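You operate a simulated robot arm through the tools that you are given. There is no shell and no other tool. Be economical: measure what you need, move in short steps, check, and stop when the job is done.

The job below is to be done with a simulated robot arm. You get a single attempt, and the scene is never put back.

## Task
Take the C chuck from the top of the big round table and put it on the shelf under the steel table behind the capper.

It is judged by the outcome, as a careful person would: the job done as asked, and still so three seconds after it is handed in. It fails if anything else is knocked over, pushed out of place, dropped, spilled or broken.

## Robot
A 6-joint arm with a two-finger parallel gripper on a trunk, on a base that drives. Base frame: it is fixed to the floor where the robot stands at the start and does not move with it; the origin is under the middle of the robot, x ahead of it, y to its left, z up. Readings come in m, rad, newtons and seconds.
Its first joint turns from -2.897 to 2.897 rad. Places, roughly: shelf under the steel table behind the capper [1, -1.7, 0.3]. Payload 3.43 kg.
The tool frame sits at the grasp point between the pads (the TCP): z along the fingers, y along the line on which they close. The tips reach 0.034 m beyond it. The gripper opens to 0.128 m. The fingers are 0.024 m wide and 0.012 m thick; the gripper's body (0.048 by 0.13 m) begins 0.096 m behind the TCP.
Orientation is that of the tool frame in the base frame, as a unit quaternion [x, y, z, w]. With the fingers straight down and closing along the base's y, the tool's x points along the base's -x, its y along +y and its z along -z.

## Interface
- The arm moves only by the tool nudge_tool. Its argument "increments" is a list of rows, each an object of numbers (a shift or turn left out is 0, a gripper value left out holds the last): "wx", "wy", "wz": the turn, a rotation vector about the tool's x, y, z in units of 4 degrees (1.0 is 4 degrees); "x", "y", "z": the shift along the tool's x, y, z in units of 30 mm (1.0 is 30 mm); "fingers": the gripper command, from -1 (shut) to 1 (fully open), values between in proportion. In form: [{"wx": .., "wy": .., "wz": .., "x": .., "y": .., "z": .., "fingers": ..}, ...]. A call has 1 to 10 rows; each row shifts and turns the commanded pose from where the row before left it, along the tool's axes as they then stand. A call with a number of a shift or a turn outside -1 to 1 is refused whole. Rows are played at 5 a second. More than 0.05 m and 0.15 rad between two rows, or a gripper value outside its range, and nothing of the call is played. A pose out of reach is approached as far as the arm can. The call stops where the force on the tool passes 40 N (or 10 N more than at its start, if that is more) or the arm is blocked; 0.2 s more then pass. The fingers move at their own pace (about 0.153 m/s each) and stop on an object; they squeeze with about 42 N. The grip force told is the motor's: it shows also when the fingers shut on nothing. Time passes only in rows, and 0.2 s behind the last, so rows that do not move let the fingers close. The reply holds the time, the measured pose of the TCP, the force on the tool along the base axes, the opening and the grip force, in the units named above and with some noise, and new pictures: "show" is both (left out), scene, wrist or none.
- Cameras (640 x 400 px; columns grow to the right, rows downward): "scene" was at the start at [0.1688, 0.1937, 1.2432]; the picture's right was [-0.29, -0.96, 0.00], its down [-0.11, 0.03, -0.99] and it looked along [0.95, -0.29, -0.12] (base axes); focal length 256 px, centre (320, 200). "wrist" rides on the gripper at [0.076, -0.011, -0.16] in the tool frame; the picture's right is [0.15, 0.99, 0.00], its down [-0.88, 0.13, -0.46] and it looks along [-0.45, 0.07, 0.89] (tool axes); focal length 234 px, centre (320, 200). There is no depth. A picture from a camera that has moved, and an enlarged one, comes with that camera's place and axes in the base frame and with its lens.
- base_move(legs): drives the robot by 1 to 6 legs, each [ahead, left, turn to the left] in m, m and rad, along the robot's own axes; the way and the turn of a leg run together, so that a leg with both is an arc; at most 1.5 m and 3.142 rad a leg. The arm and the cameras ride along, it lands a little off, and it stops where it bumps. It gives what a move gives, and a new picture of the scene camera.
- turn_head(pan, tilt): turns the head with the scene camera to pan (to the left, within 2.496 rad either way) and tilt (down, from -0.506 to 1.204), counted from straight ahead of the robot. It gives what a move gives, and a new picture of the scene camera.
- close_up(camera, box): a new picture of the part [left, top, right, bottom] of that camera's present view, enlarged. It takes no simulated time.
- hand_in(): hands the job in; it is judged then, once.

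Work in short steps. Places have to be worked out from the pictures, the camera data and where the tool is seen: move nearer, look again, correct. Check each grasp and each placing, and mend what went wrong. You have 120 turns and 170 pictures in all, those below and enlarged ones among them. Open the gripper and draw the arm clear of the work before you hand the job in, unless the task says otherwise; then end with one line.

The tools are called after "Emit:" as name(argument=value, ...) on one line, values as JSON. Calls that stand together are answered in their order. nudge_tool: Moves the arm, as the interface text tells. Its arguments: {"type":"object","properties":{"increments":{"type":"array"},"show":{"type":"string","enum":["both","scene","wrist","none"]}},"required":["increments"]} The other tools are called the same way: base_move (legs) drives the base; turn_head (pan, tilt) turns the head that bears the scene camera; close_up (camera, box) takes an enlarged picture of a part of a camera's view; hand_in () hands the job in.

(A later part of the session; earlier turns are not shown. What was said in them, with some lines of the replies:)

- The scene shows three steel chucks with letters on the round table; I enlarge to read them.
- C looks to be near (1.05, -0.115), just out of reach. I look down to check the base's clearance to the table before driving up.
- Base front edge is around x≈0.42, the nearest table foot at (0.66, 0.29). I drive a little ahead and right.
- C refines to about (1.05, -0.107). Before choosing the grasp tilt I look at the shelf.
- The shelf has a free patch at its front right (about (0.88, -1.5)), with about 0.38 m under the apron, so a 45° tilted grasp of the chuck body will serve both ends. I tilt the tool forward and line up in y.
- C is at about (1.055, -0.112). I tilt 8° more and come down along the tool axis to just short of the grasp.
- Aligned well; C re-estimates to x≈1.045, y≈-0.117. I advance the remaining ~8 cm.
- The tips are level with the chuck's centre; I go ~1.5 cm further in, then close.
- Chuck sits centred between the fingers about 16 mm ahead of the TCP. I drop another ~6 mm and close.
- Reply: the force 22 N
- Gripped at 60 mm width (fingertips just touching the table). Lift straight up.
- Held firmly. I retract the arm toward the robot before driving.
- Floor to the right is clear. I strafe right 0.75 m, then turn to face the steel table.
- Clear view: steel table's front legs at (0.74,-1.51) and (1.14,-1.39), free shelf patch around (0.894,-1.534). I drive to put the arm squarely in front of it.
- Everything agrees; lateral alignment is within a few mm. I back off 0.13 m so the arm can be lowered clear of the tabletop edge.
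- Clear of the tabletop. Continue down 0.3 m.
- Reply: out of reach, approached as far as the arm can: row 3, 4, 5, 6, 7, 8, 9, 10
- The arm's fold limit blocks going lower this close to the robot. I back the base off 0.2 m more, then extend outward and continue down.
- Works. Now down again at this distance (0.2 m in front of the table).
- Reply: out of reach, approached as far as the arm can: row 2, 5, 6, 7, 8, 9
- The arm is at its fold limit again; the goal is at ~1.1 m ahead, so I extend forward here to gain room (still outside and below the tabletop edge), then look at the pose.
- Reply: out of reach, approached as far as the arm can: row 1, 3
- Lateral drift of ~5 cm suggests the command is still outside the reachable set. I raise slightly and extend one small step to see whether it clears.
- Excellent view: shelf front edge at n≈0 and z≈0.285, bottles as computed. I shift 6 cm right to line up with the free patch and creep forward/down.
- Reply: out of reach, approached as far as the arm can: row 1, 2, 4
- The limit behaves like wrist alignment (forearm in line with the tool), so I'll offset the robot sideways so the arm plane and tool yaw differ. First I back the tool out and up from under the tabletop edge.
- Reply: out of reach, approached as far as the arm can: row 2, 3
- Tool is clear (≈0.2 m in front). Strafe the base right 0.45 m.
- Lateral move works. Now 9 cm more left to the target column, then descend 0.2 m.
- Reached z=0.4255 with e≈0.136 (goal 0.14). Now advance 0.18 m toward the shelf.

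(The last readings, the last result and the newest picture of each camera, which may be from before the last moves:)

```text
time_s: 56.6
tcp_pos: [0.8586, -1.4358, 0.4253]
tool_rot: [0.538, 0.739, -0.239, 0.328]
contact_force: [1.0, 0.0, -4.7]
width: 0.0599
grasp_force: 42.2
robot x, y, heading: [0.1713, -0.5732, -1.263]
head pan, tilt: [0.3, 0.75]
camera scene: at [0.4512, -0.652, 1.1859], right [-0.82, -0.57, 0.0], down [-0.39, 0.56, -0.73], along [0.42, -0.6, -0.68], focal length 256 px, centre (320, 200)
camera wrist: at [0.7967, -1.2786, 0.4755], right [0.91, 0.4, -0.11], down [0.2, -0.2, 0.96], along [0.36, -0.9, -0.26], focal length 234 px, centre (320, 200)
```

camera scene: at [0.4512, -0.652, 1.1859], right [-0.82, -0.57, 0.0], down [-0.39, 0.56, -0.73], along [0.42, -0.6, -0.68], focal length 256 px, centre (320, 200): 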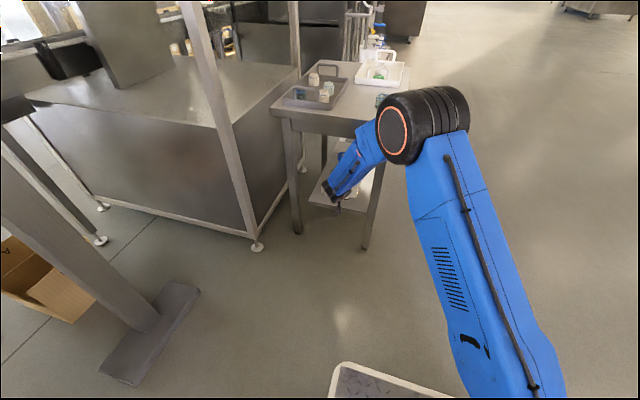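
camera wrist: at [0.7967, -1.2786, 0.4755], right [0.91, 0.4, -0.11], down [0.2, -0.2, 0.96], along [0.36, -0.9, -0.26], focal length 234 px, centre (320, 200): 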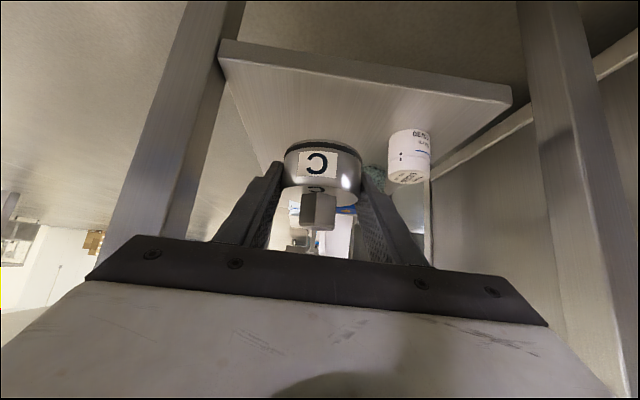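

Shelf z ≈0.28, everything is clear (elbow well in front of the table). Advance the last 9 cm over the patch.

Emit:
nudge_tool(increments=[{"z": 0.743, "x": -0.669}, {"z": 0.743, "x": -0.669}, {"z": 0.743, "x": -0.669}, {}])

Emit:
close_up(camera="scene", box=[260, 90, 420, 250])

```text
time_s: 57.6
tcp_pos: [0.8853, -1.5206, 0.4233]
tool_rot: [0.539, 0.739, -0.239, 0.327]
contact_force: [0.2, 0.8, -5.8]
width: 0.0597
grasp_force: 42.0
robot x, y, heading: [0.1684, -0.5722, -1.26]
head pan, tilt: [0.3, 0.75]
camera scene: at [0.4512, -0.6521, 1.1859], right [-0.82, -0.57, 0.0], down [-0.39, 0.56, -0.73], along [0.42, -0.6, -0.68], focal length 256 px, centre (320, 200)
camera wrist: at [0.8235, -1.3639, 0.4747], right [0.91, 0.4, -0.11], down [0.2, -0.2, 0.96], along [0.36, -0.9, -0.26], focal length 234 px, centre (320, 200)
```

scene: 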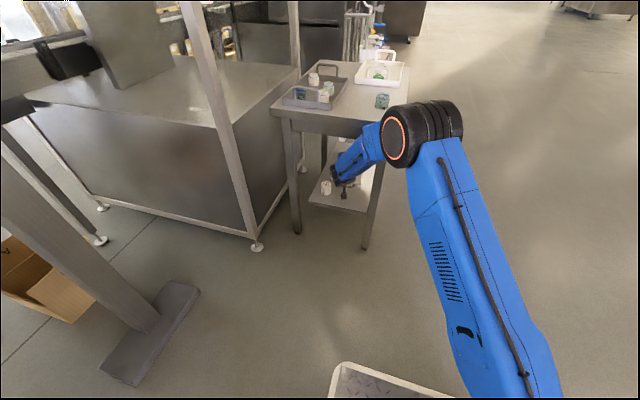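
wrist: 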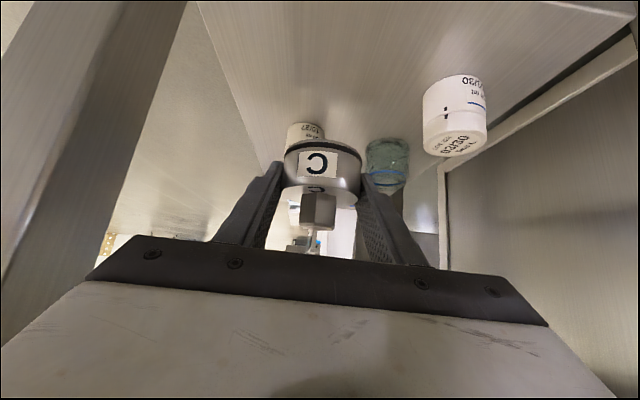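

```text
2.50 times, centred on (340, 170) of scene
camera zoom: at [0.4512, -0.6521, 1.1859], right [-0.82, -0.57, 0.0], down [-0.39, 0.56, -0.73], along [0.42, -0.6, -0.68], focal length 640 px, centre (270, 275)
```

zoom: 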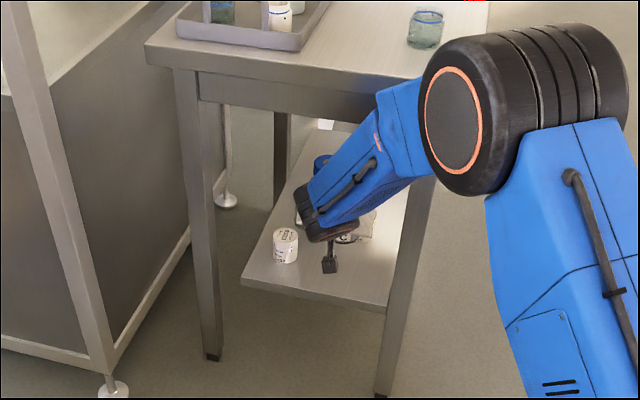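

Over the patch; the rear bottle is ~13 cm behind. I lower 9 cm.

Emit:
nudge_tool(increments=[{"z": 0.669, "x": 0.743}, {"z": 0.669, "x": 0.743}, {"z": 0.45, "x": 0.5}, {}])

```text
time_s: 58.6
tcp_pos: [0.8866, -1.5213, 0.344]
tool_rot: [0.539, 0.739, -0.239, 0.328]
contact_force: [0.6, -0.3, -5.3]
width: 0.0599
grasp_force: 41.4
robot x, y, heading: [0.1698, -0.5758, -1.26]
head pan, tilt: [0.3, 0.75]
camera scene: at [0.4512, -0.6522, 1.1859], right [-0.82, -0.57, 0.0], down [-0.39, 0.56, -0.73], along [0.42, -0.6, -0.68], focal length 256 px, centre (320, 200)
camera wrist: at [0.8229, -1.3638, 0.3946], right [0.91, 0.4, -0.11], down [0.2, -0.2, 0.96], along [0.36, -0.9, -0.26], focal length 234 px, centre (320, 200)
```

scene: 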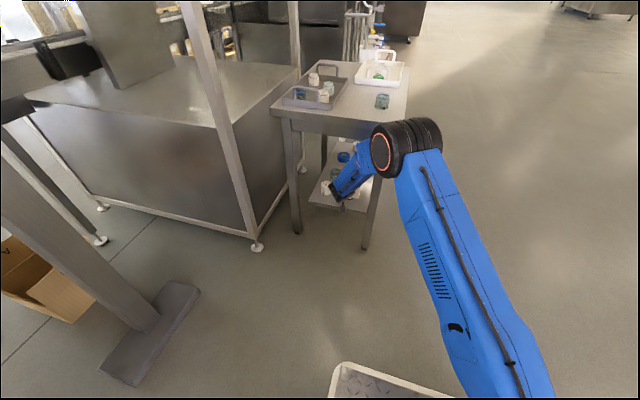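
wrist: 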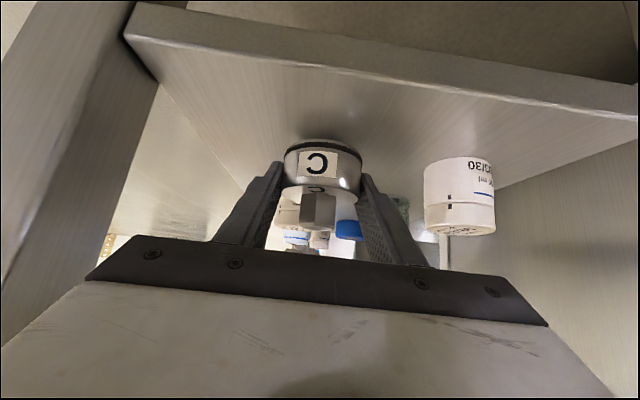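

Shelf surface estimates z≈0.287, chuck bottom ≈0.312. Lower in small steps until contact.

Emit:
nudge_tool(increments=[{"z": 0.2, "x": 0.223}, {"z": 0.2, "x": 0.223}, {"z": 0.1, "x": 0.111}, {"z": 0.1, "x": 0.111}, {}], show="wrist")

```text
time_s: 59.4
tcp_pos: [0.8869, -1.5229, 0.3317]
tool_rot: [0.538, 0.737, -0.24, 0.332]
contact_force: [1.3, -2.2, 12.3]
width: 0.0601
grasp_force: 41.8
robot x, y, heading: [0.1675, -0.574, -1.262]
head pan, tilt: [0.3, 0.75]
stopped in row 3: the force on the tool passed its limit (the readings are from after the stop); the commanded pose is now the measured one
camera wrist: at [0.8251, -1.3655, 0.3802], right [0.91, 0.39, -0.11], down [0.2, -0.19, 0.96], along [0.36, -0.9, -0.25], focal length 234 px, centre (320, 200)
```

wrist: 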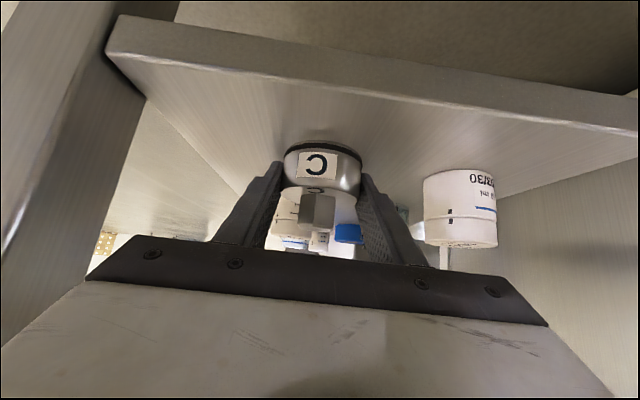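

Contact at TCP z=0.332 (shelf z≈0.30): the chuck is seated. Open moderately.

Emit:
nudge_tool(increments=[{"fingers": -0.1}, {"fingers": 0.1}, {"fingers": 0.4}, {"fingers": 0.4}], show="wrist")

```text
time_s: 60.4
tcp_pos: [0.8893, -1.5207, 0.332]
tool_rot: [0.538, 0.737, -0.241, 0.331]
contact_force: [14.5, 14.4, 29.3]
width: 0.0791
grasp_force: 0.0
robot x, y, heading: [0.1699, -0.5745, -1.259]
head pan, tilt: [0.3, 0.75]
camera wrist: at [0.8255, -1.3642, 0.3803], right [0.91, 0.4, -0.11], down [0.2, -0.19, 0.96], along [0.36, -0.9, -0.25], focal length 234 px, centre (320, 200)
```

wrist: 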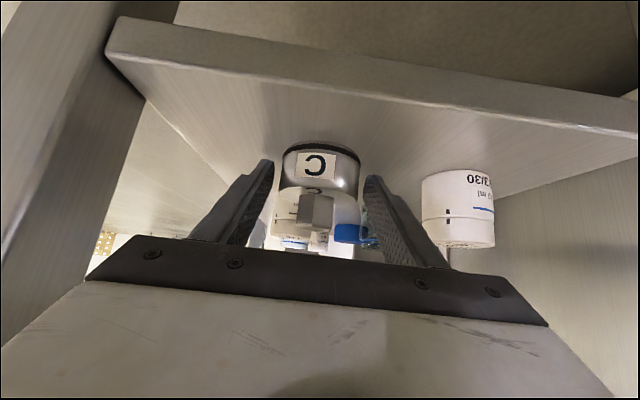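

The chuck is free (79 mm opening) but fingertips press on the shelf. I raise a few mm and open a bit more.

Emit:
nudge_tool(increments=[{"z": -0.1, "x": -0.111, "fingers": 0.3}, {"z": -0.1, "x": -0.111, "fingers": 0.4}, {"fingers": 0.45}, {}], show="wrist")

```text
time_s: 61.4
tcp_pos: [0.8857, -1.5218, 0.337]
tool_rot: [0.539, 0.737, -0.24, 0.33]
contact_force: [-0.2, -0.1, 0.4]
width: 0.0927
grasp_force: 0.0
robot x, y, heading: [0.1699, -0.5731, -1.264]
head pan, tilt: [0.3, 0.75]
camera wrist: at [0.8242, -1.3649, 0.3864], right [0.91, 0.39, -0.11], down [0.2, -0.2, 0.96], along [0.36, -0.9, -0.26], focal length 234 px, centre (320, 200)
```

wrist: 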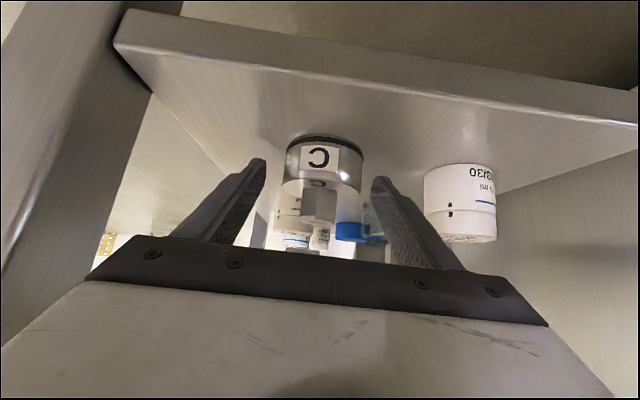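

Force is zero and the chuck stands upright and free. Retreat along the tool axis, then straight back.

Emit:
nudge_tool(increments=[{"z": -0.5}, {"z": -1}, {"z": -1}, {"z": -1}, {"z": -0.743, "x": 0.669}, {"z": -0.743, "x": 0.669}, {"z": -0.743, "x": 0.669}, {"z": -0.743, "x": 0.669}, {"z": -0.743, "x": 0.669}])

Emit:
close_up(camera="wrist", box=[200, 80, 520, 280])

```text
time_s: 63.4
tcp_pos: [0.8167, -1.3045, 0.4071]
tool_rot: [0.539, 0.737, -0.24, 0.33]
contact_force: [-0.3, 0.1, -0.3]
width: 0.0928
grasp_force: 0.1
robot x, y, heading: [0.1732, -0.5741, -1.261]
head pan, tilt: [0.3, 0.75]
camera scene: at [0.4509, -0.652, 1.1859], right [-0.82, -0.57, 0.0], down [-0.39, 0.56, -0.73], along [0.42, -0.6, -0.68], focal length 256 px, centre (320, 200)
camera wrist: at [0.7546, -1.1467, 0.4561], right [0.91, 0.39, -0.11], down [0.2, -0.2, 0.96], along [0.36, -0.9, -0.26], focal length 234 px, centre (320, 200)
```

scene: 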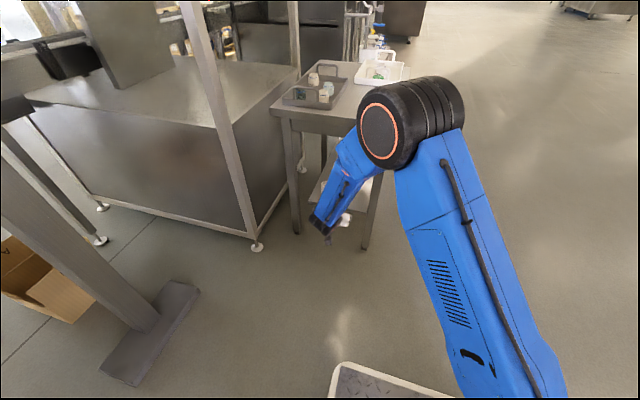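
wrist: 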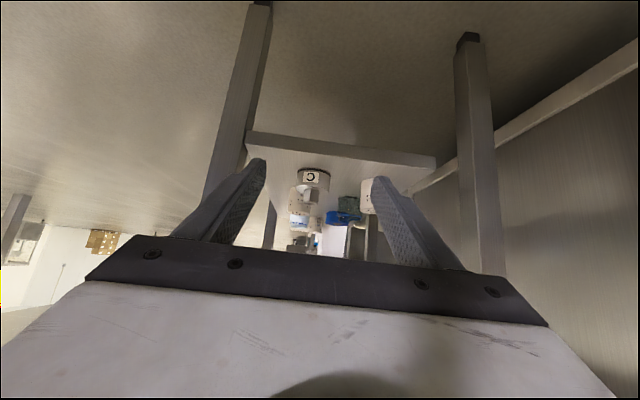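

```text
2.00 times, centred on (360, 180) of wrist
camera zoom: at [0.7546, -1.1467, 0.4561], right [0.91, 0.39, -0.11], down [0.2, -0.2, 0.96], along [0.36, -0.9, -0.26], focal length 468 px, centre (240, 240)
```

zoom: 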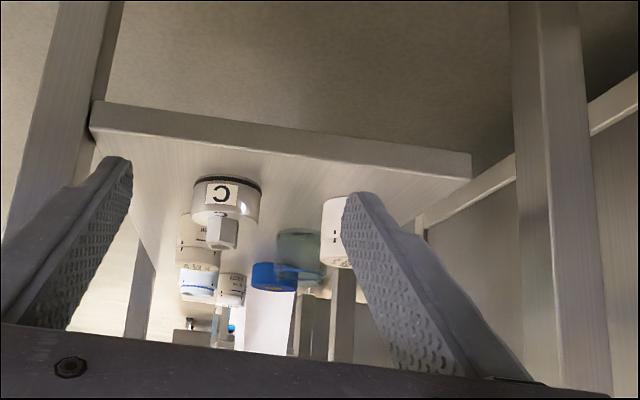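

The chuck stands upright on the shelf and the other items are undisturbed. I open the gripper fully and draw back a little further.

Emit:
nudge_tool(increments=[{"fingers": 1, "z": -0.5}, {"fingers": 1, "z": -0.5}, {}], show="none")

Emit:
base_move(legs=[[-0.12, 0, 0]])

Emit:
close_up(camera="wrist", box=[200, 80, 520, 280])

```text
time_s: 64.2
tcp_pos: [0.811, -1.2831, 0.4276]
tool_rot: [0.539, 0.737, -0.24, 0.33]
contact_force: [0.0, -0.3, 0.7]
width: 0.1279
grasp_force: 0.1
robot x, y, heading: [0.1694, -0.5742, -1.263]
head pan, tilt: [0.3, 0.75]
```

```text
time_s: 65.4
tcp_pos: [0.7741, -1.1699, 0.4268]
tool_rot: [0.539, 0.737, -0.241, 0.33]
contact_force: [-0.1, 0.0, 0.4]
width: 0.1281
grasp_force: 0.0
robot x, y, heading: [0.1304, -0.4613, -1.265]
head pan, tilt: [0.3, 0.75]
camera scene: at [0.4146, -0.5385, 1.1859], right [-0.82, -0.57, 0.0], down [-0.39, 0.56, -0.73], along [0.42, -0.6, -0.68], focal length 256 px, centre (320, 200)
```

scene: 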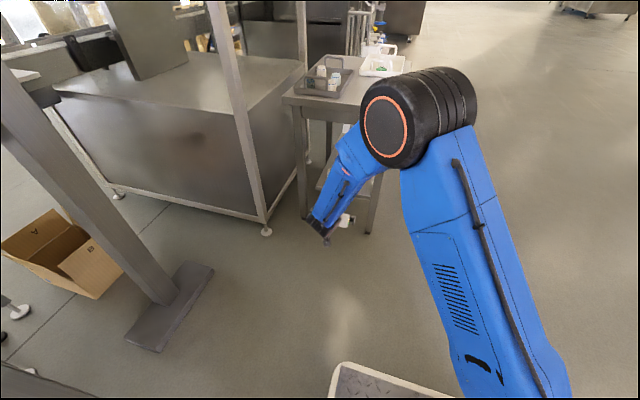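

```text
2.00 times, centred on (360, 180) of wrist
camera zoom: at [0.7111, -1.0124, 0.4762], right [0.91, 0.39, -0.11], down [0.2, -0.2, 0.96], along [0.36, -0.9, -0.26], focal length 468 px, centre (240, 240)
```

zoom: 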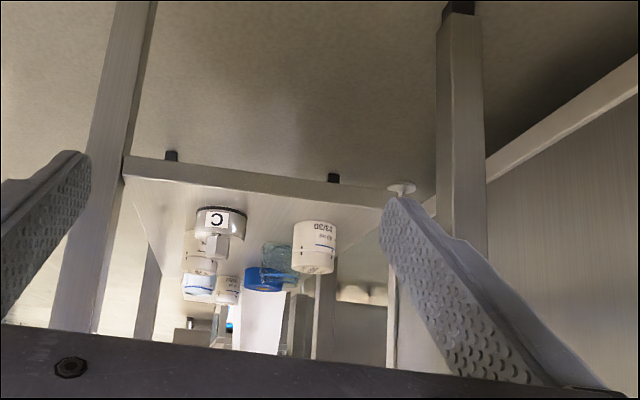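

C rests upright on the shelf, the gripper is open and the arm is clear; I hand in.

Emit:
hand_in()

```text
The job is handed in.
```

The C chuck is standing upright on the shelf under the steel table behind the capper; I saw nothing else moved, and the gripper is open and clear.
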